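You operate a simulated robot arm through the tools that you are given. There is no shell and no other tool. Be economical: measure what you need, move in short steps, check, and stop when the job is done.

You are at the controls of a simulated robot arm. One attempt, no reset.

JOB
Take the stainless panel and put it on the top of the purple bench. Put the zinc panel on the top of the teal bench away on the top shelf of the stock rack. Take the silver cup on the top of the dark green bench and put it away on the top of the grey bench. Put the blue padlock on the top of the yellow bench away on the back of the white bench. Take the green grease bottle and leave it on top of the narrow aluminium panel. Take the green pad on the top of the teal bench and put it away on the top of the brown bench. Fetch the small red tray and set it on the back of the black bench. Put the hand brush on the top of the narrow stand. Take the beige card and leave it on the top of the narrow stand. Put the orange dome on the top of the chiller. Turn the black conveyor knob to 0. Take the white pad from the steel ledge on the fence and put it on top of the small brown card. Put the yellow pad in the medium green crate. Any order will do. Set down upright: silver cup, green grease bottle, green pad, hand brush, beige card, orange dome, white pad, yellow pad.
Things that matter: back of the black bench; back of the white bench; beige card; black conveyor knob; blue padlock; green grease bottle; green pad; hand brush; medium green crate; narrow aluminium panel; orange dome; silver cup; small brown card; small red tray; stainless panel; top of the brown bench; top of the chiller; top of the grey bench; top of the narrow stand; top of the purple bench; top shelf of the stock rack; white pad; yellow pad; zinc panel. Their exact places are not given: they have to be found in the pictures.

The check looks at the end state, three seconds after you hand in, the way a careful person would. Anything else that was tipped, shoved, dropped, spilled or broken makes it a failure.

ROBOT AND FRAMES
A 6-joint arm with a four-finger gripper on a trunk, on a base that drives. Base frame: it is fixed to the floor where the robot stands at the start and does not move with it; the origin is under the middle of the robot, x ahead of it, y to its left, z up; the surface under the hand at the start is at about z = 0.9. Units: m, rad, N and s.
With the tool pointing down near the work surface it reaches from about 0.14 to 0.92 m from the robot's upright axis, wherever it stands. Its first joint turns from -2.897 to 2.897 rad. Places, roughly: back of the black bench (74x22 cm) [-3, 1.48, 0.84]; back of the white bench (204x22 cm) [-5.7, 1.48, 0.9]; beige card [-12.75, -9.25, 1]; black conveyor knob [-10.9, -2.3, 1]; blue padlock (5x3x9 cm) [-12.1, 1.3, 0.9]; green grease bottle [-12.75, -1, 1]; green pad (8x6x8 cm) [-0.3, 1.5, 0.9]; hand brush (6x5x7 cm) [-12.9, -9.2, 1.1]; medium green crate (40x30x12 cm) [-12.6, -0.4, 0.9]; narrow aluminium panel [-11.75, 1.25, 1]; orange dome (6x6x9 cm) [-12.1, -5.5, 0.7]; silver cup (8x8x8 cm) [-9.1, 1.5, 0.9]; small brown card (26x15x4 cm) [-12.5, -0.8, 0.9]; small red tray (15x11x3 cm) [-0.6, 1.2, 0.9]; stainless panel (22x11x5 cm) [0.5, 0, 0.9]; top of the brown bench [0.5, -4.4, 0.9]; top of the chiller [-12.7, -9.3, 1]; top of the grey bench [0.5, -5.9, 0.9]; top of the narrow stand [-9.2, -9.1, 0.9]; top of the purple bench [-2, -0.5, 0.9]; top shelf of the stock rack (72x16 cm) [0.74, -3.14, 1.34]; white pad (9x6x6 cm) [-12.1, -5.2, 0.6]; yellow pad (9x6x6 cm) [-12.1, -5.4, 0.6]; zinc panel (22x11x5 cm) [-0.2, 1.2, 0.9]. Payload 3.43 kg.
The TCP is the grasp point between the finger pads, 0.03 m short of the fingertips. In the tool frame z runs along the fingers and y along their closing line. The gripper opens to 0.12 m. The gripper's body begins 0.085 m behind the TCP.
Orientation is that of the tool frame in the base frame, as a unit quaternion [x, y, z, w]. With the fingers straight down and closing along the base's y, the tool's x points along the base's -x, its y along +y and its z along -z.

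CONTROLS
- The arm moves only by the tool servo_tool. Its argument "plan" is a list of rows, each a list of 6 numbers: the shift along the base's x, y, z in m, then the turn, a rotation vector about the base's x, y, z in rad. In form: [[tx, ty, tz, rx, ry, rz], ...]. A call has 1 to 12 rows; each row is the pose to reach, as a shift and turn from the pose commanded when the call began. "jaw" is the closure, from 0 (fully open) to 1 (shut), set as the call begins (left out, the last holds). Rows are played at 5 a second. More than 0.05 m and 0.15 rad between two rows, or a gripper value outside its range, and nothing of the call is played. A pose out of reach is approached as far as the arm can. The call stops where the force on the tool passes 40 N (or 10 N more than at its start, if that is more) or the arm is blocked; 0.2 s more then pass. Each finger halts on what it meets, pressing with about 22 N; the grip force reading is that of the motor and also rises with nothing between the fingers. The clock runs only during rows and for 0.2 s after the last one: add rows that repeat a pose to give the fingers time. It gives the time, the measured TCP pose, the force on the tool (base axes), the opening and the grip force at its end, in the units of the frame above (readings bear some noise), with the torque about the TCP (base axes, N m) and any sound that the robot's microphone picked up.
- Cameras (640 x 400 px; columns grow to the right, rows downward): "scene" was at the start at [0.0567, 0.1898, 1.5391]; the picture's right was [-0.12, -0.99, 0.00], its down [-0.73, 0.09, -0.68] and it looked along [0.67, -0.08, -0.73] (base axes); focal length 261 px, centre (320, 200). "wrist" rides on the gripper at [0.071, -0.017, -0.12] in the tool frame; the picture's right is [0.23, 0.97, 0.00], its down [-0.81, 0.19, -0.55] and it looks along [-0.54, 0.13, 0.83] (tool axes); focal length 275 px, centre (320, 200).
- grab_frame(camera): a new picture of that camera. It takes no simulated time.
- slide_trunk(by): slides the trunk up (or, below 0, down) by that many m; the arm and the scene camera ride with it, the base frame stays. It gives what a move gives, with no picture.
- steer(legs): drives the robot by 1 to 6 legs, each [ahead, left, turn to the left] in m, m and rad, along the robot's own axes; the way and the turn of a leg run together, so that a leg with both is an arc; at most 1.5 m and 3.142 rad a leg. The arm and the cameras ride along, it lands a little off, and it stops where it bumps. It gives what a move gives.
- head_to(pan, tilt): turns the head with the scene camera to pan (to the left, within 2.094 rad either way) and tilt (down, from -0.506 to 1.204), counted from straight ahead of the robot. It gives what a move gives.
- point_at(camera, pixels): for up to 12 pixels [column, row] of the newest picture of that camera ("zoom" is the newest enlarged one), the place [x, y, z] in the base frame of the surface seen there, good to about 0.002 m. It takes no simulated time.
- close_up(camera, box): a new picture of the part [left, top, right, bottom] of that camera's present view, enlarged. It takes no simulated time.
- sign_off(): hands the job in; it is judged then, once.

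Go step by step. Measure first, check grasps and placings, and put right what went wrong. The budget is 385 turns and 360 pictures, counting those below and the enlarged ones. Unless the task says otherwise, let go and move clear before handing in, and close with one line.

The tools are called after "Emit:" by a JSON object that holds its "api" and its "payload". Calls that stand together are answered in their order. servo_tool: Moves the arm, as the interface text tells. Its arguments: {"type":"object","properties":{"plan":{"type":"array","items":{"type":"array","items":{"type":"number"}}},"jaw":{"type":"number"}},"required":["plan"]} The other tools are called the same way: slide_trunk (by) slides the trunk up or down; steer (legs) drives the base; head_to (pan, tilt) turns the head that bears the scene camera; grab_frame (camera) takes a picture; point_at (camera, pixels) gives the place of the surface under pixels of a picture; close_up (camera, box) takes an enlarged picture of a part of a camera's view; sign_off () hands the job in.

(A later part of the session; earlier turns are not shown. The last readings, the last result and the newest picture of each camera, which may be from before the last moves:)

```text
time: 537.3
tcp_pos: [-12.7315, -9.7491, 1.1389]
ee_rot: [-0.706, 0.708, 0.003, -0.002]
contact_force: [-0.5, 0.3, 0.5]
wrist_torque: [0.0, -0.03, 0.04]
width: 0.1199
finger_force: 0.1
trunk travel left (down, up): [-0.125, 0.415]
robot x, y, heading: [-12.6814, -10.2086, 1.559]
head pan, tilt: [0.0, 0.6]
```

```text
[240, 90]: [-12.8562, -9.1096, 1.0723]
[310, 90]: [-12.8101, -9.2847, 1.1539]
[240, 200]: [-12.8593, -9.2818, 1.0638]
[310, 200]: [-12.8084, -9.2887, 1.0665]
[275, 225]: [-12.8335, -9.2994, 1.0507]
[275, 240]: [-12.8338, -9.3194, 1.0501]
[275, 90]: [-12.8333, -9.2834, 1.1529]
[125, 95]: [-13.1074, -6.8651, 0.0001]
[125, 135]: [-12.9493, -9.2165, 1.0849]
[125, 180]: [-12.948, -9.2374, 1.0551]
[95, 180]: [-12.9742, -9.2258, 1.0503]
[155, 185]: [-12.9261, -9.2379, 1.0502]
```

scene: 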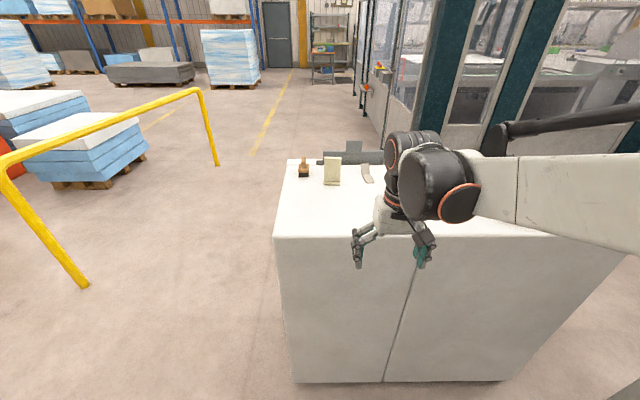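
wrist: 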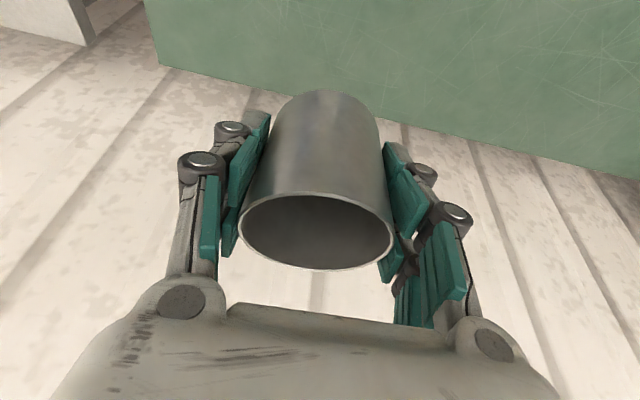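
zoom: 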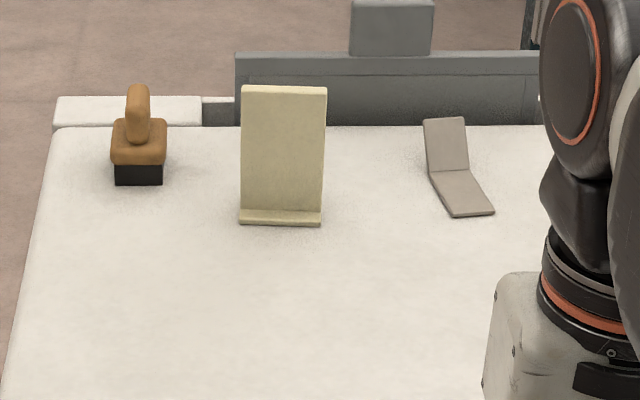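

The beige card is an L: upright plate 5.5 cm wide at y -9.285, x -12.86 to -12.805, top z 1.154. I'll raise and turn the tool 90° so the fingers close on the thin plate, then move in.

Emit:
{"api": "servo_tool", "payload": {"plan": [[0, 0, 0.03, 0, 0, 0.14], [0, 0, 0.06, 0, 0, 0.28], [0, 0, 0.09, 0, 0, 0.42], [0, 0, 0.11, 0, 0, 0.56], [0, 0, 0.12, 0, 0, 0.7], [0, 0, 0.12, 0, 0, 0.84], [0, 0, 0.12, 0, 0, 0.98], [0, 0, 0.12, 0, 0, 1.12], [0, 0, 0.12, 0, 0, 1.26], [0, 0, 0.12, 0, 0, 1.4], [0, 0, 0.12, 0, 0, 1.54], [0, 0, 0.12, 0, 0, 1.571]]}}

Emit:
{"api": "steer", "payload": {"legs": [[0.25, 0.12, 0.012]]}}

Emit:
{"api": "grab_frame", "payload": {"camera": "wrist"}}

Emit:
{"api": "grab_frame", "payload": {"camera": "scene"}}

```text
time: 539.9
tcp_pos: [-12.7311, -9.7484, 1.258]
ee_rot: [1.0, -0.002, 0.0, 0.003]
contact_force: [0.6, -0.5, -1.2]
wrist_torque: [0.02, -0.03, -0.01]
width: 0.1201
finger_force: 0.0
trunk travel left (down, up): [-0.125, 0.415]
robot x, y, heading: [-12.6854, -10.2113, 1.562]
head pan, tilt: [0.0, 0.6]
```

```text
time: 541.8
tcp_pos: [-12.8538, -9.4994, 1.2585]
ee_rot: [1.0, 0.003, 0.0, 0.003]
contact_force: [0.4, -0.1, -0.9]
wrist_torque: [0.02, -0.01, -0.01]
width: 0.1199
finger_force: 0.1
trunk travel left (down, up): [-0.125, 0.415]
robot x, y, heading: [-12.8036, -9.961, 1.57]
head pan, tilt: [0.0, 0.6]
```

```text
277 pictures are left
```

wrist: 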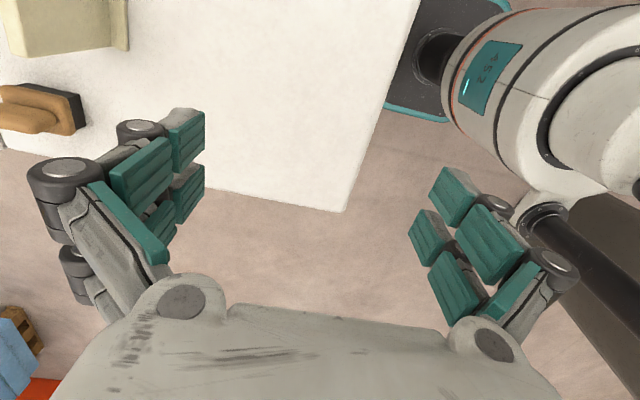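

```text
276 pictures are left
```

scene: 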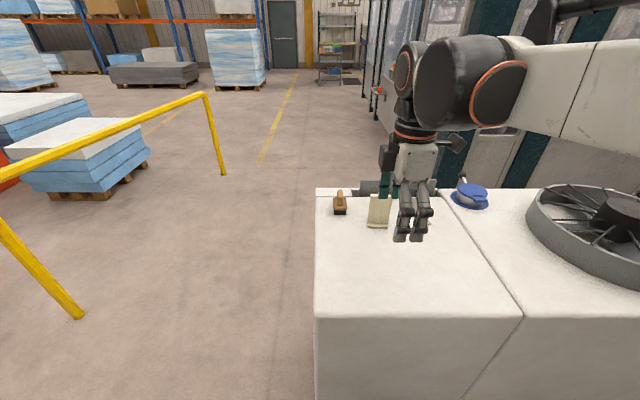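

Emit:
{"api": "close_up", "payload": {"camera": "scene", "box": [320, 175, 420, 245]}}

Emit:
{"api": "point_at", "payload": {"camera": "zoom", "pixels": [[330, 130], [385, 130], [325, 180], [390, 200], [320, 300], [380, 305], [345, 320], [345, 325], [345, 297], [120, 180], [130, 230], [130, 130]]}}

```text
5.71 times, centred on (370, 210) of scene
```

zoom: 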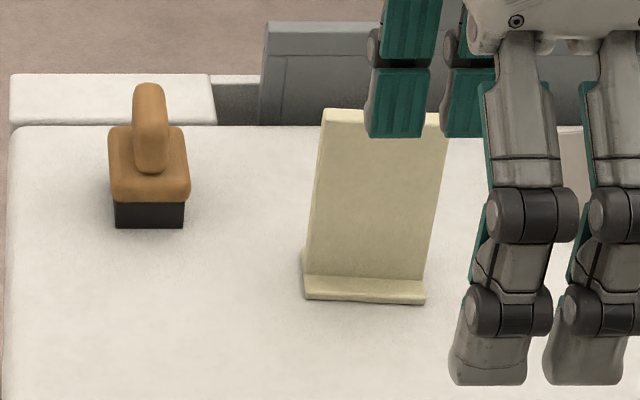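

```text
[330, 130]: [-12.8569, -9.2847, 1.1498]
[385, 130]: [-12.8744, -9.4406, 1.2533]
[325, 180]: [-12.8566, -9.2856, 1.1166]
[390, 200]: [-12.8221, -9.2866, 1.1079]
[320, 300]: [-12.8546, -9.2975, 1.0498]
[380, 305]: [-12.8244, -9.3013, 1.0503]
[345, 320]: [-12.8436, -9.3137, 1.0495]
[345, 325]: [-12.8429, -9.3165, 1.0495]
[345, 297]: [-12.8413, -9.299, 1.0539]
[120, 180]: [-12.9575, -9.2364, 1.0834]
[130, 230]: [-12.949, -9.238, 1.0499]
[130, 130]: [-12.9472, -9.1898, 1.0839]
```

Plate front face at y -9.286, centre x -12.832. I'll go above it, then straddle it at z 1.122.

Emit:
{"api": "servo_tool", "payload": {"plan": [[0.005, 0.045, 0, 0, 0, 0], [0.01, 0.09, 0, 0, 0, 0], [0.015, 0.135, 0, 0, 0, 0], [0.022, 0.18, 0, 0, 0, -0.03], [0.022, 0.2165, 0, 0, 0, -0.05], [0.022, 0.2165, -0.045, 0, 0, -0.05], [0.022, 0.2165, -0.09, 0, 0, -0.05], [0.022, 0.2165, -0.12, 0, 0, -0.05], [0.022, 0.2165, -0.136, 0, 0, -0.05], [0.022, 0.2165, -0.136, 0, 0, -0.05]]}}

Emit:
{"api": "grab_frame", "payload": {"camera": "wrist"}}

Emit:
{"api": "close_up", "payload": {"camera": "scene", "box": [320, 160, 440, 245]}}

```text
time: 544.0
tcp_pos: [-12.832, -9.2845, 1.1223]
ee_rot: [1.0, -0.022, -0.001, 0.003]
contact_force: [-0.2, -0.1, 0.1]
wrist_torque: [0.03, 0.02, -0.02]
width: 0.12
finger_force: 0.1
trunk travel left (down, up): [-0.125, 0.415]
robot x, y, heading: [-12.798, -9.9653, 1.567]
head pan, tilt: [0.0, 0.6]
```

```text
274 pictures are left
```

wrist: 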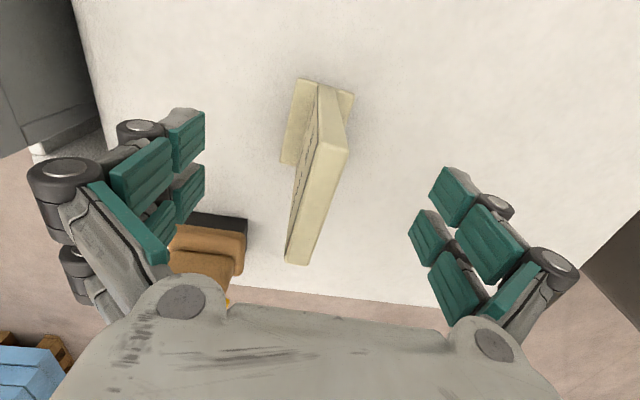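

```text
4.71 times, centred on (380, 202) of scene
```

zoom: 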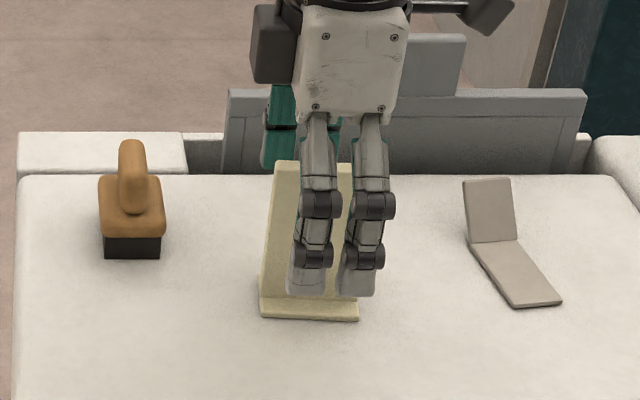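

The plate is between the fingers. Close and lift.

Emit:
{"api": "servo_tool", "payload": {"plan": [[0, 0, 0, 0, 0, 0], [0, 0, 0, 0, 0, 0], [0, 0, 0, 0, 0, 0], [0, 0, 0, 0, 0, 0], [0, 0, 0.02, 0, 0, 0], [0, 0, 0.06, 0, 0, 0], [0, 0, 0.1, 0, 0, 0], [0, -0.045, 0.12, 0, 0, 0], [0, -0.09, 0.12, 0, 0, 0], [0, -0.135, 0.12, 0, 0, 0], [0, -0.18, 0.12, 0, 0, 0]], "jaw": 1}}

Emit:
{"api": "grab_frame", "payload": {"camera": "wrist"}}

```text
time: 546.4
tcp_pos: [-12.8327, -9.4673, 1.2448]
ee_rot: [1.0, -0.021, 0.0, 0.003]
contact_force: [0.3, -0.4, -0.5]
wrist_torque: [0.02, -0.01, 0.0]
width: 0.0117
finger_force: 22.1
trunk travel left (down, up): [-0.125, 0.415]
robot x, y, heading: [-12.8032, -9.9604, 1.569]
head pan, tilt: [0.0, 0.6]
```

```text
272 pictures are left
```

wrist: 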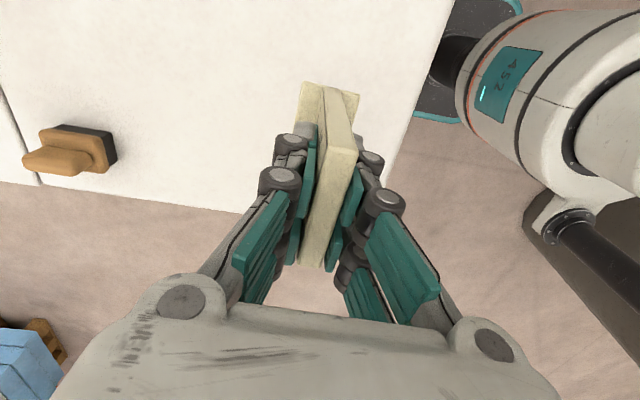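

The card is held. Now around the south to the narrow stand.

Emit:
{"api": "steer", "payload": {"legs": [[-0.3, -0.3, 0], [-1.4, 0, 0], [-0.75, 0, 0], [0, -1.5, 0], [0, -1.5, 0]]}}

```text
time: 573.2
tcp_pos: [-9.5405, -11.7975, 1.2439]
ee_rot: [1.0, -0.001, 0.0, 0.003]
contact_force: [0.1, 0.2, 0.3]
wrist_torque: [-0.02, 0.02, -0.02]
width: 0.0114
finger_force: 21.8
trunk travel left (down, up): [-0.125, 0.415]
robot x, y, heading: [-9.4873, -12.2918, 1.612]
head pan, tilt: [0.0, 0.6]
```

Emit:
{"api": "steer", "payload": {"legs": [[0.1, -0.5, -0.042], [1.5, 0, 0], [0.25, 0, 0]]}}

Emit:
{"api": "head_to", "payload": {"pan": 0, "tilt": 0.6}}

Emit:
{"api": "grab_frame", "payload": {"camera": "scene"}}

```text
time: 584.6
tcp_pos: [-9.0452, -9.9326, 1.2433]
ee_rot: [1.0, -0.009, 0.0, 0.003]
contact_force: [-0.2, -0.2, -0.6]
wrist_torque: [-0.01, 0.01, 0.0]
width: 0.0113
finger_force: 21.8
trunk travel left (down, up): [-0.125, 0.415]
robot x, y, heading: [-9.0032, -10.4288, 1.59]
head pan, tilt: [0.0, 0.6]
```

```text
time: 585.2
tcp_pos: [-9.0475, -9.9323, 1.2436]
ee_rot: [1.0, -0.01, 0.0, 0.003]
contact_force: [0.1, -0.7, 0.3]
wrist_torque: [-0.05, 0.01, 0.01]
width: 0.0114
finger_force: 21.8
trunk travel left (down, up): [-0.125, 0.415]
robot x, y, heading: [-9.0054, -10.4251, 1.592]
head pan, tilt: [0.0, 0.6]
```

```text
271 pictures are left
```

scene: 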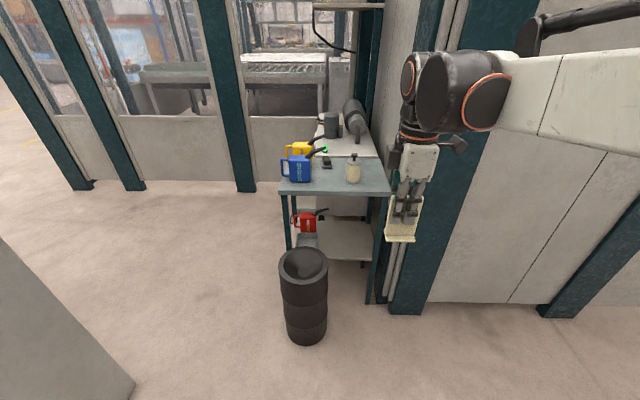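

Emit:
{"api": "close_up", "payload": {"camera": "scene", "box": [260, 100, 420, 210]}}

Emit:
{"api": "point_at", "payload": {"camera": "zoom", "pixels": [[85, 365], [510, 365], [160, 325], [375, 320], [375, 335], [260, 330], [300, 300], [330, 350], [440, 320], [450, 290], [300, 260], [480, 340]]}}

Emit:
{"api": "point_at", "payload": {"camera": "scene", "pixels": [[303, 280], [326, 290], [385, 300], [400, 310], [420, 300]]}}

```text
3.64 times, centred on (340, 155) of scene
```

zoom: 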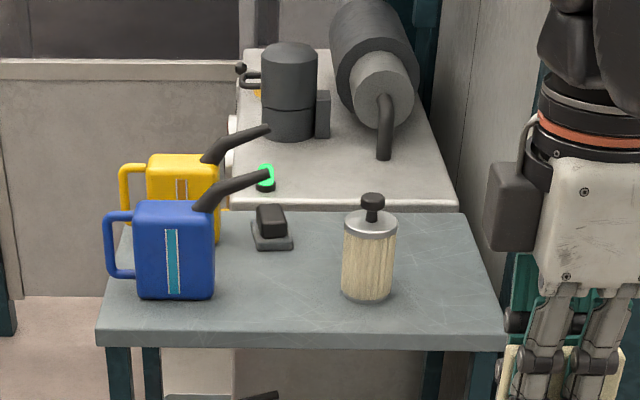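

```text
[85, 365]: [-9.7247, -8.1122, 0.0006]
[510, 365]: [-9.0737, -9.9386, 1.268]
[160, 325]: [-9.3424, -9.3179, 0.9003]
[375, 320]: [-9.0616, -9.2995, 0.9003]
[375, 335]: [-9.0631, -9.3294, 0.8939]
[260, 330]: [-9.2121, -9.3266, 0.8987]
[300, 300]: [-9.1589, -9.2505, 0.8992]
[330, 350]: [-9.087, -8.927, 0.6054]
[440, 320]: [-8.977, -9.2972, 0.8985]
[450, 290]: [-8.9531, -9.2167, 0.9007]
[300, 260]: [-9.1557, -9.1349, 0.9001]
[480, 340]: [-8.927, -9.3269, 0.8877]
```

```text
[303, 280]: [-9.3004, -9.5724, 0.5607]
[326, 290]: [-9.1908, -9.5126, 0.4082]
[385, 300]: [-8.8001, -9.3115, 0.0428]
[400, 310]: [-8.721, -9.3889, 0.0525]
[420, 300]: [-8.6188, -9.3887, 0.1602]
```

Stand top at z 0.90; the free slot between the blue jug and the bottle is x -9.265 to -9.11, y -9.32 to -9.16. I'll drive 0.45 m closer and set the card at (-9.19,-9.25).

Emit:
{"api": "steer", "payload": {"legs": [[0.45, 0, -0.02]]}}

```text
time: 588.0
tcp_pos: [-9.0401, -9.4688, 1.2431]
ee_rot: [1.0, -0.021, 0.0, 0.004]
contact_force: [0.0, -0.3, -0.1]
wrist_torque: [-0.01, -0.02, 0.01]
width: 0.0115
finger_force: 22.1
trunk travel left (down, up): [-0.125, 0.415]
robot x, y, heading: [-9.0067, -9.9668, 1.572]
head pan, tilt: [0.0, 0.6]
```

Emit:
{"api": "servo_tool", "payload": {"plan": [[-0.035, 0.03, 0, 0, 0, 0], [-0.07, 0.06, 0, 0, 0, 0], [-0.105, 0.09, 0, 0, 0, 0], [-0.14, 0.12, 0, 0, 0, 0], [-0.15, 0.165, 0, 0, 0, 0.02], [-0.15, 0.205, 0, 0, 0, 0.04], [-0.15, 0.22, -0.045, 0, 0, 0.04], [-0.15, 0.22, -0.09, 0, 0, 0.04], [-0.15, 0.22, -0.135, 0, 0, 0.04], [-0.15, 0.22, -0.18, 0, 0, 0.04], [-0.15, 0.22, -0.22, 0, 0, 0.04], [-0.15, 0.22, -0.22, 0, 0, 0.04]]}}

Emit:
{"api": "grab_frame", "payload": {"camera": "scene"}}

Emit:
{"api": "grab_frame", "payload": {"camera": "wrist"}}

```text
time: 590.6
tcp_pos: [-9.1906, -9.2502, 1.0233]
ee_rot: [1.0, -0.001, -0.001, 0.003]
contact_force: [0.0, -0.4, 0.2]
wrist_torque: [0.03, 0.03, -0.01]
width: 0.0113
finger_force: 22.0
trunk travel left (down, up): [-0.125, 0.415]
robot x, y, heading: [-9.0078, -9.9647, 1.57]
head pan, tilt: [0.0, 0.6]
```

```text
269 pictures are left
```

scene: 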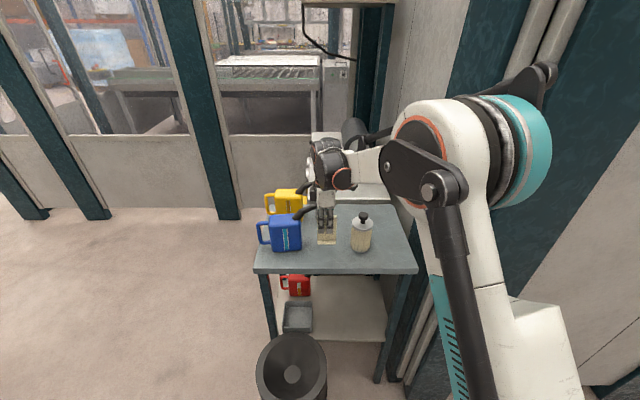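

```text
268 pictures are left
```

wrist: 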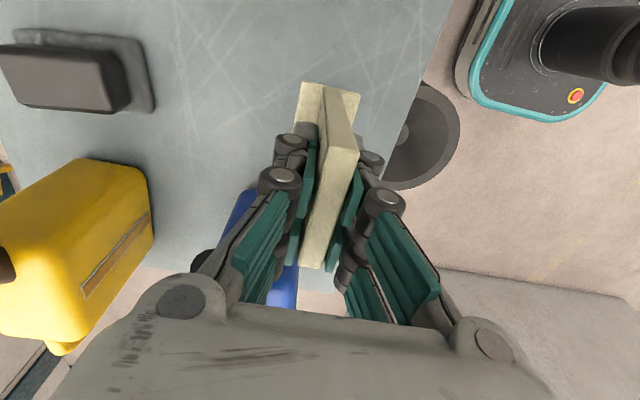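

The blue jug's spout tip is near the hand at wrist (205,262); let me measure it and the jug body before lowering.

Emit:
{"api": "point_at", "payload": {"camera": "wrist", "pixels": [[205, 262], [240, 220], [290, 285], [210, 255], [195, 262]]}}

Emit:
{"api": "close_up", "payload": {"camera": "scene", "box": [240, 130, 420, 280]}}

Emit:
{"api": "point_at", "payload": {"camera": "zoom", "pixels": [[215, 280], [250, 265], [220, 310], [280, 400], [320, 410], [300, 350]]}}

```text
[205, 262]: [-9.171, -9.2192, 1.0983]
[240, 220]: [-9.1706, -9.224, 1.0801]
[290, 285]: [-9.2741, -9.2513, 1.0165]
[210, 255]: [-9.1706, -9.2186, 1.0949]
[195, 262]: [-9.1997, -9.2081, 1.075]
```

```text
2.67 times, centred on (330, 205) of scene
```

zoom: 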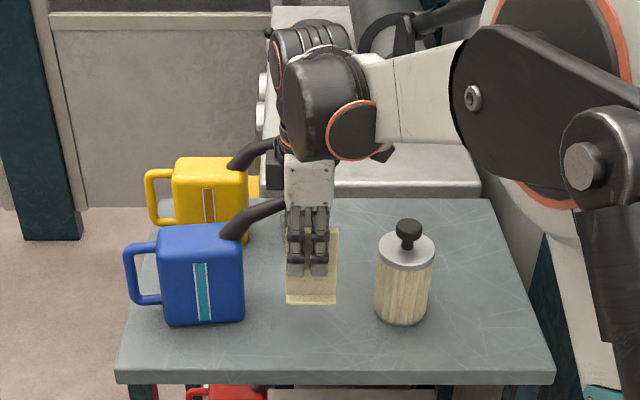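

```text
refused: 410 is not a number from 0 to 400
```

The spout tip (-9.20,-9.21, z 1.075) would meet the gripper body on the way down, so I'll shift the card to (-9.155,-9.272) first, then measure the bottle gap.

Emit:
{"api": "servo_tool", "payload": {"plan": [[0.015, -0.012, 0, 0, 0, 0], [0.035, -0.022, 0, 0, 0, 0], [0.035, -0.022, 0, 0, 0, 0]]}}

Emit:
{"api": "close_up", "payload": {"camera": "scene", "box": [240, 130, 420, 280]}}

Emit:
{"api": "point_at", "payload": {"camera": "zoom", "pixels": [[378, 270], [380, 300], [285, 205], [345, 290], [305, 300], [400, 310], [320, 330], [320, 365], [340, 360], [275, 215]]}}

```text
time: 591.4
tcp_pos: [-9.1559, -9.2702, 1.0234]
ee_rot: [1.0, -0.001, 0.0, 0.003]
contact_force: [0.6, 0.2, 0.1]
wrist_torque: [0.02, 0.02, -0.06]
width: 0.0116
finger_force: 21.5
trunk travel left (down, up): [-0.125, 0.415]
robot x, y, heading: [-9.0071, -9.9648, 1.569]
head pan, tilt: [0.0, 0.6]
```

```text
2.67 times, centred on (330, 205) of scene
```

zoom: 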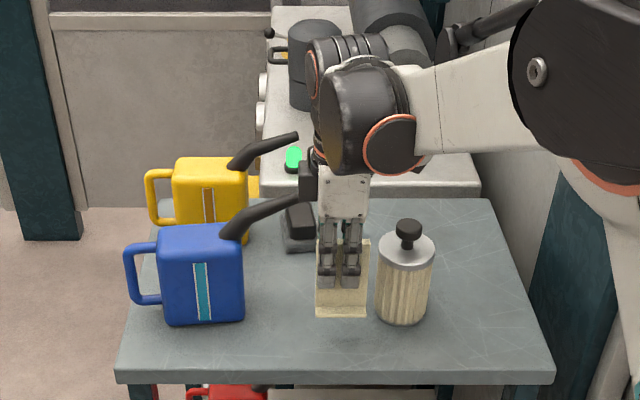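

```text
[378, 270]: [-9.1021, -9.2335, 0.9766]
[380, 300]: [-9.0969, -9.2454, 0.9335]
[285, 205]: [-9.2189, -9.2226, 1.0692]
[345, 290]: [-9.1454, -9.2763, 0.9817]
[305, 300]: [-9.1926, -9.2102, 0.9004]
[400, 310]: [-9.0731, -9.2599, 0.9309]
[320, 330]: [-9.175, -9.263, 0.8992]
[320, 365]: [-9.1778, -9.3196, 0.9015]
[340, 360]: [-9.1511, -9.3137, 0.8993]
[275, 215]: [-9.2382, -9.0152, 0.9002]
```

Emit:
{"api": "point_at", "payload": {"camera": "zoom", "pixels": [[308, 170], [308, 195], [315, 198], [300, 200], [290, 203], [312, 160]]}}

Emit:
{"api": "grab_frame", "payload": {"camera": "wrist"}}

```text
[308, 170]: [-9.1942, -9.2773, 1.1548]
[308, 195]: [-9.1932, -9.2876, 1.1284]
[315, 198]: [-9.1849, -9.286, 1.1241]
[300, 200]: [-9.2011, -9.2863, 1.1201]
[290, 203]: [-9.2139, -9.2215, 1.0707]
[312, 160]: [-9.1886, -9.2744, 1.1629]
```

```text
265 pictures are left
```

wrist: 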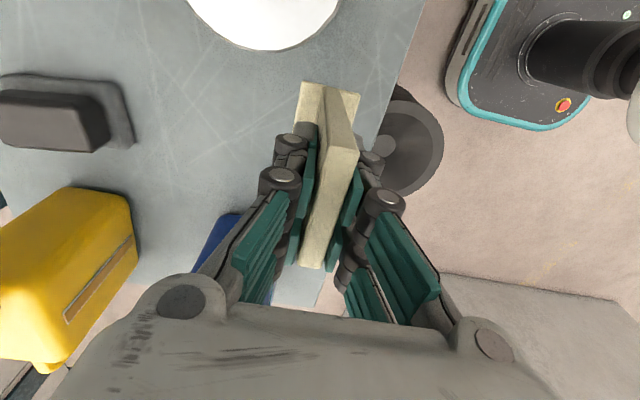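

The hand's side block would come close to the jug's spout here. The right-hand slot (x -9.04 to -8.90) is safer, so I'll rise over the bottle and go there.

Emit:
{"api": "servo_tool", "payload": {"plan": [[0, 0, 0.045, 0, 0, 0], [0, 0, 0.09, 0, 0, 0], [0, 0, 0.12, 0, 0, 0], [0.045, 0.005, 0.12, 0, 0, 0], [0.09, 0.01, 0.12, 0, 0, 0], [0.135, 0.015, 0.12, 0, 0, 0], [0.182, 0.02, 0.12, 0, 0, 0], [0.182, 0.02, 0.12, 0, 0, 0]]}}

Emit:
{"api": "grab_frame", "payload": {"camera": "scene"}}

Emit:
{"api": "grab_frame", "payload": {"camera": "wrist"}}

```text
time: 593.2
tcp_pos: [-8.975, -9.2511, 1.1458]
ee_rot: [1.0, -0.001, 0.0, 0.003]
contact_force: [0.1, 0.1, -0.3]
wrist_torque: [0.02, 0.05, 0.03]
width: 0.0111
finger_force: 22.2
trunk travel left (down, up): [-0.125, 0.415]
robot x, y, heading: [-9.0045, -9.9648, 1.568]
head pan, tilt: [0.0, 0.6]
```

```text
264 pictures are left
```

scene: 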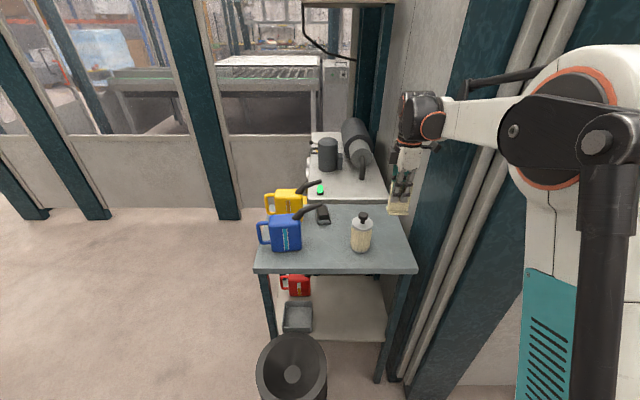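

```text
263 pictures are left
```

wrist: 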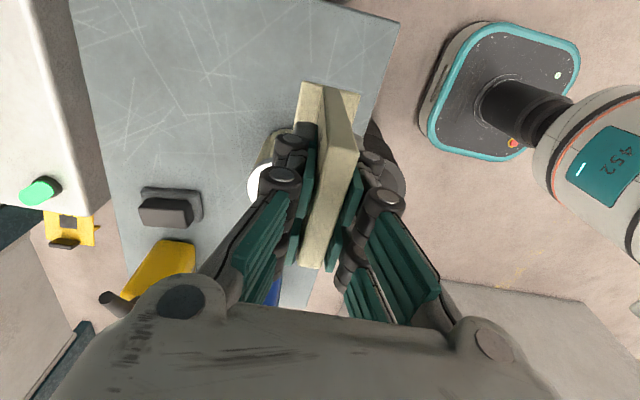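

Emit:
{"api": "point_at", "payload": {"camera": "scene", "pixels": [[420, 195], [412, 80], [425, 230], [440, 200], [411, 262], [405, 210], [371, 240], [362, 214]]}}

```text
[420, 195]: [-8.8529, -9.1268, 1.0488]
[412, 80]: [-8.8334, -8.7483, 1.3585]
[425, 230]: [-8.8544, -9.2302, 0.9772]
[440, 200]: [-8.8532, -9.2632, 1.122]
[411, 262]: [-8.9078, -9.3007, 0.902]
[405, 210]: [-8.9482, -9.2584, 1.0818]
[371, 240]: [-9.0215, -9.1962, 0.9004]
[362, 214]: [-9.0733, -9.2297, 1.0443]
```

Fence panel at x -8.853; the hand clears it by about 3 cm. I'll ease 8 mm left and lower to contact.

Emit:
{"api": "servo_tool", "payload": {"plan": [[-0.008, 0, -0.02, 0, 0, 0], [-0.008, 0, -0.06, 0, 0, 0], [-0.008, 0, -0.1, 0, 0, 0], [-0.008, 0, -0.14, 0, 0, 0], [-0.008, 0, -0.16, 0, 0, 0], [-0.008, 0, -0.17, 0, 0, 0], [-0.008, 0, -0.174, 0, 0, 0]]}}

Emit:
{"api": "close_up", "payload": {"camera": "scene", "box": [300, 130, 480, 280]}}

```text
time: 594.8
tcp_pos: [-8.9804, -9.2522, 0.9715]
ee_rot: [1.0, -0.001, 0.0, 0.003]
contact_force: [0.6, 4.9, 21.3]
wrist_torque: [0.16, 0.0, 0.0]
width: 0.0119
finger_force: 22.1
trunk travel left (down, up): [-0.125, 0.415]
robot x, y, heading: [-9.0089, -9.9665, 1.57]
head pan, tilt: [0.0, 0.6]
```

```text
2.67 times, centred on (390, 205) of scene
```

zoom: 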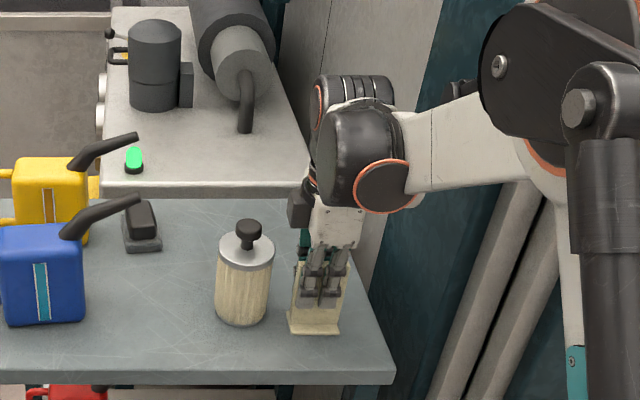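

Firm contact. I'll relieve 1 mm, open partly and rise.

Emit:
{"api": "servo_tool", "payload": {"plan": [[0, 0, 0.001, 0, 0, 0], [0, 0, 0.001, 0, 0, 0], [0, 0, 0.001, 0, 0, 0], [0, 0, 0.03, 0, 0, 0], [0, 0, 0.07, 0, 0, 0], [0, 0, 0.11, 0, 0, 0], [0, 0, 0.155, 0, 0, 0], [0, 0, 0.2, 0, 0, 0], [0, -0.045, 0.22, 0, 0, 0], [0, -0.09, 0.23, 0, 0, 0], [0, -0.135, 0.23, 0, 0, 0], [0, -0.18, 0.23, 0, 0, 0]], "jaw": 0.6}}

Emit:
{"api": "close_up", "payload": {"camera": "scene", "box": [240, 130, 480, 300]}}

```text
time: 597.4
tcp_pos: [-8.9822, -9.4322, 1.1962]
ee_rot: [1.0, 0.0, 0.0, 0.003]
contact_force: [-0.4, 0.1, 0.0]
wrist_torque: [0.0, 0.02, -0.01]
width: 0.0479
finger_force: 0.0
trunk travel left (down, up): [-0.125, 0.415]
robot x, y, heading: [-9.0045, -9.964, 1.573]
head pan, tilt: [0.0, 0.6]
```

```text
2.35 times, centred on (360, 215) of scene
```

zoom: 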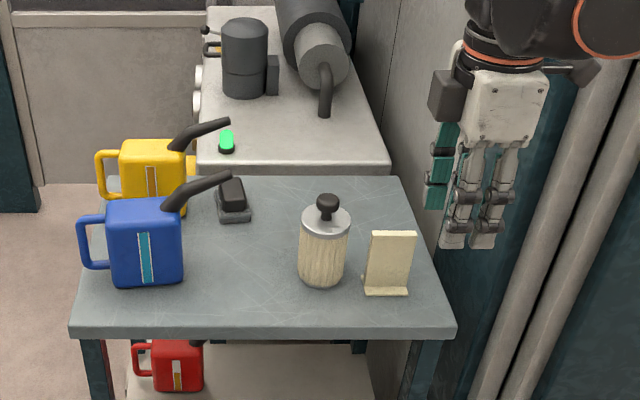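

The card stands upright beside the bottle. Now back to the chiller for the hand brush, turning the tool back.

Emit:
{"api": "steer", "payload": {"legs": [[-1.2, 0, 0], [-1.25, 0, 0], [0, 1.5, 0], [0, 1.5, 0], [0, 0.5, 0]]}}

Emit:
{"api": "servo_tool", "payload": {"plan": [[0, 0, 0, 0, 0, -0.14], [0, 0, 0.02, 0, 0, -0.28], [0, 0, 0.04, 0, 0, -0.42], [0, 0, 0.06, 0, 0, -0.56], [0, 0, 0.06, 0, 0, -0.7], [0, 0, 0.06, 0, 0, -0.84], [0, 0, 0.06, 0, 0, -0.98], [0, 0, 0.06, 0, 0, -1.12], [0, 0, 0.06, 0, 0, -1.26], [0, 0, 0.06, 0, 0, -1.4], [0, 0, 0.06, 0, 0, -1.54], [0, 0, 0.06, 0, 0, -1.57]], "jaw": 0}}

```text
time: 626.2
tcp_pos: [-12.4539, -12.0006, 1.1958]
ee_rot: [1.0, 0.02, 0.0, 0.004]
contact_force: [1.4, -0.6, -0.6]
wrist_torque: [0.01, 0.0, 0.0]
width: 0.0478
finger_force: 0.1
trunk travel left (down, up): [-0.125, 0.415]
robot x, y, heading: [-12.4601, -12.5378, 1.62]
head pan, tilt: [0.0, 0.6]
```

```text
time: 628.8
tcp_pos: [-12.4557, -12.0009, 1.2569]
ee_rot: [0.721, -0.693, -0.003, 0.003]
contact_force: [0.4, 0.4, 0.0]
wrist_torque: [0.0, 0.0, -0.05]
width: 0.1198
finger_force: 0.1
trunk travel left (down, up): [-0.125, 0.415]
robot x, y, heading: [-12.4561, -12.5367, 1.618]
head pan, tilt: [0.0, 0.6]
```

Emit:
{"api": "steer", "payload": {"legs": [[0.1, 0, -0.048], [1.3, 0, 0], [0.75, 0, 0], [0.4, 0.4, 0]]}}

Emit:
{"api": "head_to", "payload": {"pan": 0, "tilt": 0.6}}

Emit:
{"api": "grab_frame", "payload": {"camera": "scene"}}

```text
time: 642.7
tcp_pos: [-12.8525, -9.4263, 1.2565]
ee_rot: [0.708, -0.706, -0.002, 0.002]
contact_force: [-1.3, 0.1, -0.2]
wrist_torque: [0.0, 0.02, -0.01]
width: 0.1197
finger_force: 0.1
trunk travel left (down, up): [-0.125, 0.415]
robot x, y, heading: [-12.8761, -9.9596, 1.579]
head pan, tilt: [0.0, 0.6]
```

```text
time: 643.3
tcp_pos: [-12.854, -9.4278, 1.257]
ee_rot: [0.708, -0.706, -0.003, 0.003]
contact_force: [-0.5, 0.4, -0.2]
wrist_torque: [0.0, 0.0, 0.01]
width: 0.12
finger_force: 0.0
trunk travel left (down, up): [-0.125, 0.415]
robot x, y, heading: [-12.874, -9.9599, 1.573]
head pan, tilt: [0.0, 0.6]
```

```text
260 pictures are left
```

scene: 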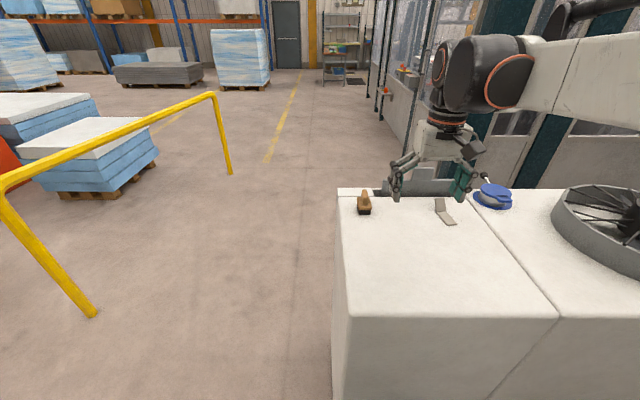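

Emit:
{"api": "close_up", "payload": {"camera": "scene", "box": [335, 175, 395, 225]}}

Emit:
{"api": "point_at", "payload": {"camera": "zoom", "pixels": [[290, 150], [320, 130], [290, 210], [350, 210], [240, 250], [380, 250], [250, 300], [370, 300], [310, 270], [310, 200], [310, 315], [310, 145]]}}

Emit:
{"api": "grab_frame", "payload": {"camera": "wrist"}}

```text
8.00 times, centred on (365, 200) of scene
```

zoom: 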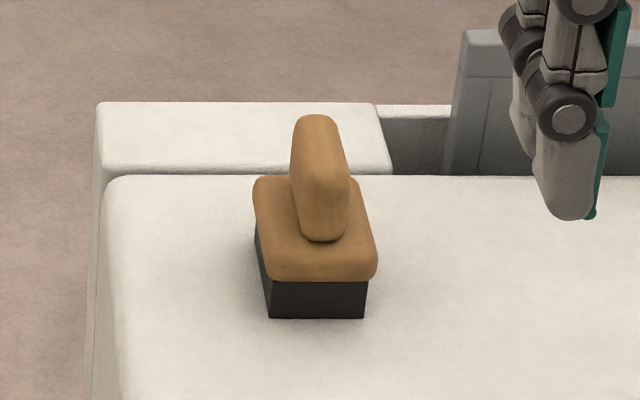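

```text
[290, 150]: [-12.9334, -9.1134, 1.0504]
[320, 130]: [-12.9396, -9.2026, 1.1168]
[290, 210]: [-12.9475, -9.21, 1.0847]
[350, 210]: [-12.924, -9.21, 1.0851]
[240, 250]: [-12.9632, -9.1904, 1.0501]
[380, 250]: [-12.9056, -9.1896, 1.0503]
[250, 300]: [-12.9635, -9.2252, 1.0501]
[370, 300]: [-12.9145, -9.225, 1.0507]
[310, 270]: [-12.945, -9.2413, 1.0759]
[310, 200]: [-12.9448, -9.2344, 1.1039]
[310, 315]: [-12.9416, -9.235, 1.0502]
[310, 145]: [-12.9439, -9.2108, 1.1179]
```

```text
258 pictures are left
```

wrist: 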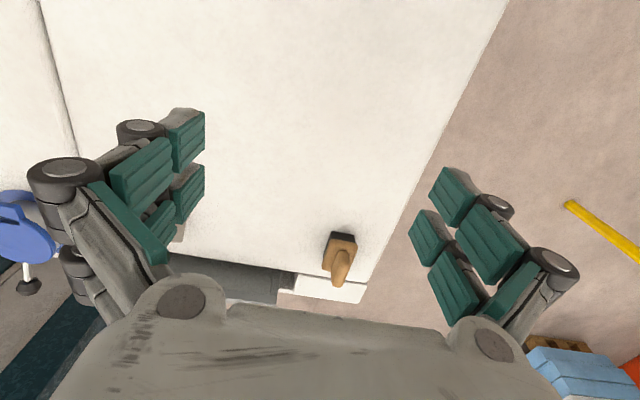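

The brush handle is at x ≈ -12.939, y ≈ -9.212, z 1.085 to 1.118. I'll lower the fingers around it, tips just above the brush's base.

Emit:
{"api": "servo_tool", "payload": {"plan": [[-0.02, 0.045, 0, 0, 0, 0], [-0.04, 0.088, 0, 0, 0, 0], [-0.06, 0.132, 0, 0, 0, 0], [-0.08, 0.175, 0, 0, 0, 0], [-0.085, 0.216, 0, 0, 0, 0], [-0.085, 0.216, -0.045, 0, 0, 0], [-0.085, 0.216, -0.09, 0, 0, 0], [-0.085, 0.216, -0.12, 0, 0, 0], [-0.085, 0.216, -0.12, 0, 0, 0]], "jaw": 0.4}}

Emit:
{"api": "grab_frame", "payload": {"camera": "wrist"}}

Emit:
{"api": "close_up", "payload": {"camera": "scene", "box": [320, 155, 410, 225]}}

```text
time: 645.3
tcp_pos: [-12.9369, -9.2117, 1.1353]
ee_rot: [0.708, -0.706, -0.003, 0.003]
contact_force: [-0.6, 0.3, -0.6]
wrist_torque: [0.0, 0.02, 0.01]
width: 0.072
finger_force: 0.1
trunk travel left (down, up): [-0.125, 0.415]
robot x, y, heading: [-12.8737, -9.9651, 1.575]
head pan, tilt: [0.0, 0.6]
```

```text
257 pictures are left
```

wrist: 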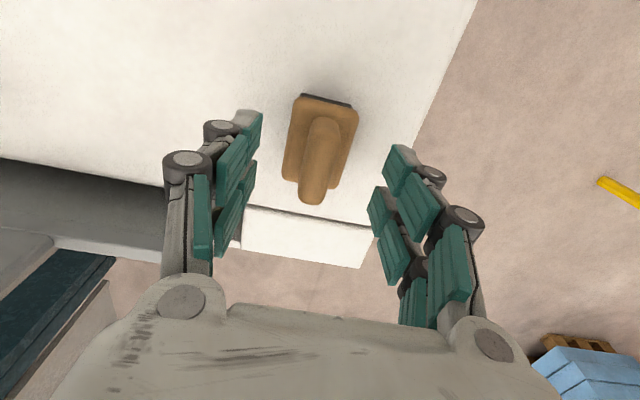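

```text
5.71 times, centred on (365, 190) of scene
```

zoom: 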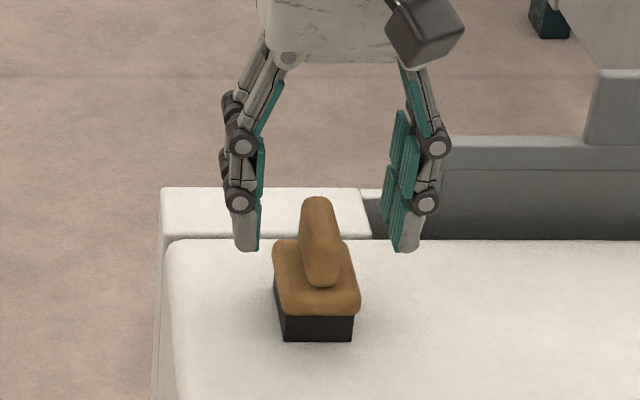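

Emit:
{"api": "point_at", "payload": {"camera": "wrist", "pixels": [[323, 125], [318, 160], [312, 195], [305, 160], [336, 160], [312, 203]]}}

```text
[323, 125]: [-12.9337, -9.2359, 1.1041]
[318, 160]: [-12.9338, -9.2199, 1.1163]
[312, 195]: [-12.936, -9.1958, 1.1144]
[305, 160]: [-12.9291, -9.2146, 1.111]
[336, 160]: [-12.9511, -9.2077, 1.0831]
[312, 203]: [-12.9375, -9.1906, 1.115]
```

Centred. Lower 17 mm, close, lift.

Emit:
{"api": "servo_tool", "payload": {"plan": [[0, -0.002, -0.017, 0, 0, 0], [0, -0.002, -0.017, 0, 0, 0]]}}

Emit:
{"api": "servo_tool", "payload": {"plan": [[0, 0, 0, 0, 0, 0], [0, 0, 0, 0, 0, 0], [0, 0, 0, 0, 0, 0], [0, 0, 0.02, 0, 0, 0], [0, 0, 0.06, 0, 0, 0], [0, 0, 0.1, 0, 0, 0], [0.02, -0.045, 0.11, 0, 0, 0], [0.04, -0.088, 0.11, 0, 0, 0], [0.06, -0.13, 0.11, 0, 0, 0], [0.06, -0.175, 0.11, 0, 0, 0]], "jaw": 1}}

Emit:
{"api": "grab_frame", "payload": {"camera": "wrist"}}

```text
time: 645.9
tcp_pos: [-12.937, -9.2117, 1.1192]
ee_rot: [0.709, -0.705, -0.002, 0.003]
contact_force: [0.0, -0.8, 0.0]
wrist_torque: [0.0, 0.01, -0.01]
width: 0.0721
finger_force: 0.0
trunk travel left (down, up): [-0.125, 0.415]
robot x, y, heading: [-12.8741, -9.9618, 1.578]
head pan, tilt: [0.0, 0.6]
```

```text
refused: row 7 steps farther than a row can; nothing moved
```

```text
255 pictures are left
```

wrist: 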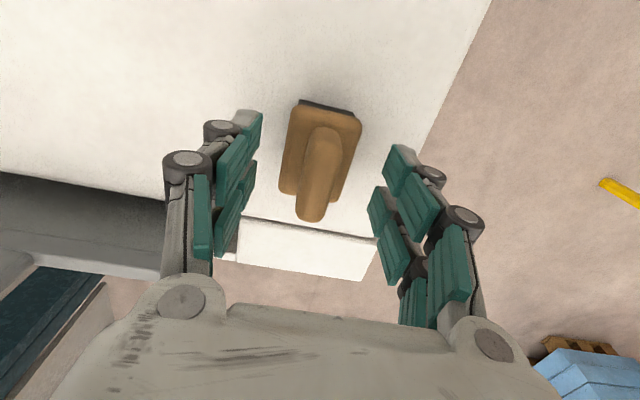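

Emit:
{"api": "servo_tool", "payload": {"plan": [[0, 0, 0, 0, 0, 0], [0, 0, 0, 0, 0, 0], [0, 0, 0, 0, 0, 0], [0, 0, 0.02, 0, 0, 0], [0, 0, 0.06, 0, 0, 0], [0, 0, 0.1, 0, 0, 0], [0.02, -0.04, 0.11, 0, 0, 0], [0.04, -0.08, 0.11, 0, 0, 0], [0.06, -0.12, 0.11, 0, 0, 0], [0.06, -0.165, 0.11, 0, 0, 0]], "jaw": 1}}

Emit:
{"api": "grab_frame", "payload": {"camera": "wrist"}}

```text
time: 648.1
tcp_pos: [-12.8762, -9.3807, 1.2297]
ee_rot: [0.708, -0.706, -0.002, 0.003]
contact_force: [0.7, -0.6, 0.2]
wrist_torque: [0.05, 0.01, 0.05]
width: 0.0178
finger_force: 22.2
trunk travel left (down, up): [-0.125, 0.415]
robot x, y, heading: [-12.8775, -9.9628, 1.57]
head pan, tilt: [0.0, 0.6]
```

```text
254 pictures are left
```

wrist: 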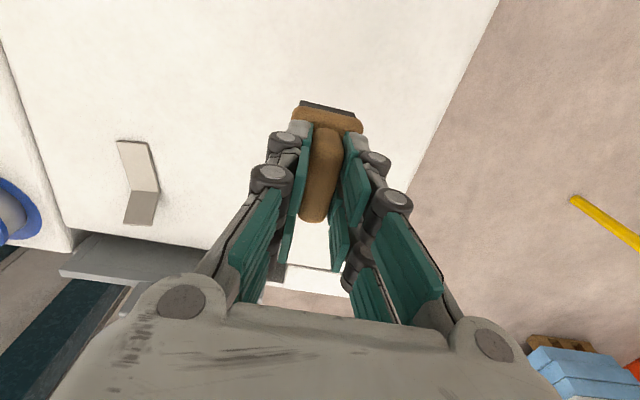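

The brush is held. Driving back to the narrow stand by the same way.

Emit:
{"api": "steer", "payload": {"legs": [[-0.3, -0.38, 0], [-1.4, 0, 0], [-0.8, 0, 0], [0, -1.5, 0], [0, -1.5, 0]]}}

```text
time: 675.5
tcp_pos: [-9.4502, -11.8571, 1.2292]
ee_rot: [0.712, -0.702, -0.002, 0.002]
contact_force: [0.0, -0.8, -1.1]
wrist_torque: [0.03, 0.01, 0.0]
width: 0.0178
finger_force: 22.1
trunk travel left (down, up): [-0.125, 0.415]
robot x, y, heading: [-9.44, -12.4392, 1.589]
head pan, tilt: [0.0, 0.6]
```

Emit:
{"api": "steer", "payload": {"legs": [[0.1, -0.36, -0.018], [1.4, 0, 0], [0.95, 0, 0]]}}

Emit:
{"api": "grab_frame", "payload": {"camera": "scene"}}

```text
time: 689.1
tcp_pos: [-8.9527, -9.4034, 1.2303]
ee_rot: [-0.679, 0.735, 0.002, -0.002]
contact_force: [-0.8, 0.9, -1.0]
wrist_torque: [0.02, 0.01, 0.0]
width: 0.0179
finger_force: 22.0
trunk travel left (down, up): [-0.125, 0.415]
robot x, y, heading: [-9.0003, -9.9853, 1.492]
head pan, tilt: [0.0, 0.6]
```

```text
253 pictures are left
```

scene: 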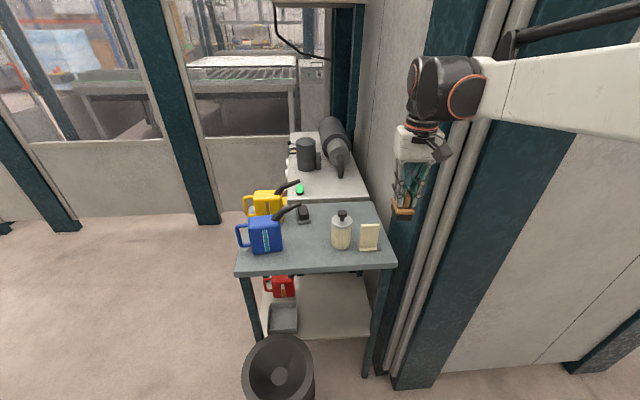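

Emit:
{"api": "steer", "payload": {"legs": [[0, 0.03, 0.078]]}}

```text
time: 689.9
tcp_pos: [-9.0285, -9.3995, 1.2291]
ee_rot: [-0.707, 0.707, 0.002, -0.002]
contact_force: [-0.8, -0.8, -1.3]
wrist_torque: [0.05, -0.01, -0.01]
width: 0.0179
finger_force: 22.1
trunk travel left (down, up): [-0.125, 0.415]
robot x, y, heading: [-9.0309, -9.9827, 1.569]
head pan, tilt: [0.0, 0.6]
```

Emit:
{"api": "servo_tool", "payload": {"plan": [[-0.033, 0.035, 0, 0, 0, 0], [-0.066, 0.07, 0, 0, 0, 0], [-0.099, 0.105, 0, 0, 0, 0], [-0.131, 0.139, 0, 0, 0, 0], [-0.131, 0.139, -0.045, 0, 0, 0], [-0.131, 0.139, -0.09, 0, 0, 0], [-0.131, 0.139, -0.135, 0, 0, 0], [-0.131, 0.139, -0.18, 0, 0, 0], [-0.131, 0.139, -0.215, 0, 0, 0], [-0.131, 0.139, -0.215, 0, 0, 0]]}}

Emit:
{"api": "close_up", "payload": {"camera": "scene", "box": [220, 130, 440, 290]}}

Emit:
{"api": "grab_frame", "payload": {"camera": "wrist"}}

```text
time: 692.1
tcp_pos: [-9.1578, -9.2596, 1.0136]
ee_rot: [-0.706, 0.708, 0.002, -0.002]
contact_force: [0.0, 0.5, -1.1]
wrist_torque: [-0.02, -0.03, 0.0]
width: 0.0178
finger_force: 22.0
trunk travel left (down, up): [-0.125, 0.415]
robot x, y, heading: [-9.0291, -9.9868, 1.573]
head pan, tilt: [0.0, 0.6]
```

```text
2.50 times, centred on (330, 210) of scene
```

zoom: 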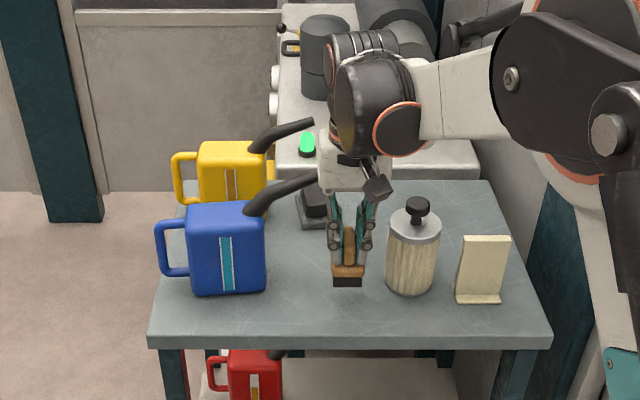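

```text
251 pictures are left
```

wrist: 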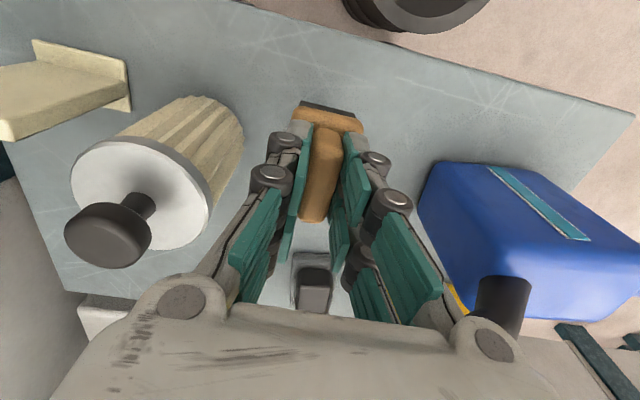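

Emit:
{"api": "point_at", "payload": {"camera": "wrist", "pixels": [[500, 285], [525, 285], [510, 300], [505, 320], [490, 320], [520, 330]]}}

```text
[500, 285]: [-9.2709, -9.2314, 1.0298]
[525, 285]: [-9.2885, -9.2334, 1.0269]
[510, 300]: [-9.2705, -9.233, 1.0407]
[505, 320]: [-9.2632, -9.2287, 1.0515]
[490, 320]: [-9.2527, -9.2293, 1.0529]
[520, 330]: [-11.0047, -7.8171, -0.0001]
```

Spout lies at y ≈ -9.23; I'll shift 15 mm forward for clearance, then lower to contact.

Emit:
{"api": "servo_tool", "payload": {"plan": [[0.003, -0.015, 0, 0, 0, 0], [0.003, -0.015, -0.02, 0, 0, 0], [0.003, -0.015, -0.035, 0, 0, 0], [0.003, -0.015, -0.042, 0, 0, 0], [0.003, -0.015, -0.045, 0, 0, 0]]}}

Emit:
{"api": "close_up", "payload": {"camera": "scene", "box": [220, 130, 440, 290]}}

```text
time: 693.3
tcp_pos: [-9.1554, -9.2757, 0.9703]
ee_rot: [-0.706, 0.708, 0.002, -0.002]
contact_force: [0.7, -0.3, 0.0]
wrist_torque: [-0.02, 0.03, -0.01]
width: 0.0176
finger_force: 22.0
trunk travel left (down, up): [-0.125, 0.415]
robot x, y, heading: [-9.0286, -9.9835, 1.573]
head pan, tilt: [0.0, 0.6]
```

```text
2.50 times, centred on (330, 210) of scene
```

zoom: 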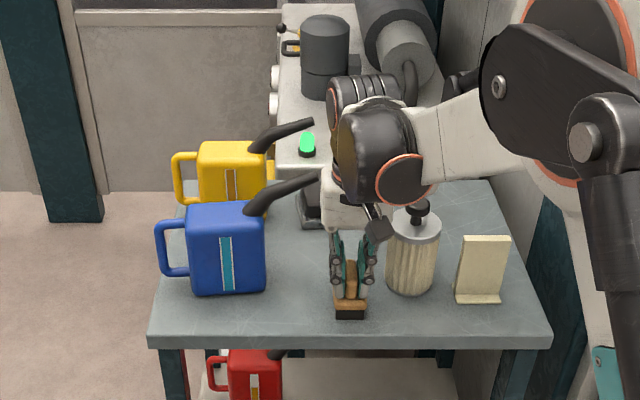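

Emit:
{"api": "servo_tool", "payload": {"plan": [[0, 0, -0.0015, 0, 0, 0], [0, 0, -0.0015, 0, 0, 0]]}}

Emit:
{"api": "servo_tool", "payload": {"plan": [[0, 0, 0, 0, 0, 0], [0, 0, 0, 0, 0, 0], [0, 0, 0.03, 0, 0, 0], [0, 0, 0.07, 0, 0, 0], [0, 0, 0.11, 0, 0, 0], [0, 0, 0.155, 0, 0, 0], [0, 0, 0.2, 0, 0, 0], [0, -0.04, 0.22, 0, 0, 0], [0, -0.085, 0.23, 0, 0, 0], [0, -0.13, 0.23, 0, 0, 0]], "jaw": 0.65}}

Emit:
{"api": "close_up", "payload": {"camera": "scene", "box": [220, 130, 440, 290]}}

```text
time: 693.9
tcp_pos: [-9.1552, -9.2762, 0.9692]
ee_rot: [-0.706, 0.708, 0.003, -0.003]
contact_force: [-3.2, 3.1, 11.5]
wrist_torque: [0.07, 0.01, 0.02]
width: 0.018
finger_force: 22.2
trunk travel left (down, up): [-0.125, 0.415]
robot x, y, heading: [-9.0298, -9.9837, 1.575]
head pan, tilt: [0.0, 0.6]
```

```text
time: 696.1
tcp_pos: [-9.1548, -9.4064, 1.1974]
ee_rot: [-0.706, 0.708, 0.003, -0.003]
contact_force: [-0.6, 0.6, -0.4]
wrist_torque: [0.04, -0.02, 0.0]
width: 0.0416
finger_force: 0.2
trunk travel left (down, up): [-0.125, 0.415]
robot x, y, heading: [-9.0259, -9.9822, 1.571]
head pan, tilt: [0.0, 0.6]
```

```text
2.50 times, centred on (330, 210) of scene
```

zoom: 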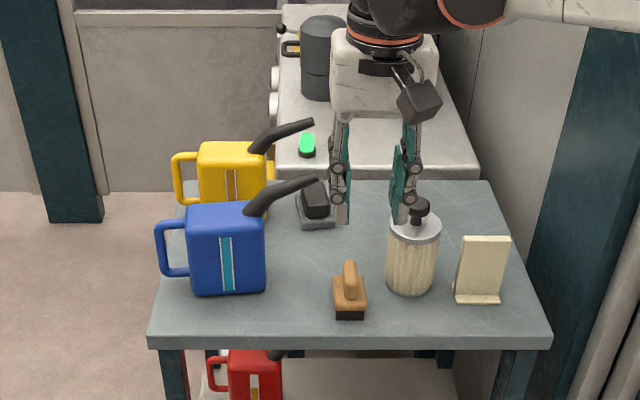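

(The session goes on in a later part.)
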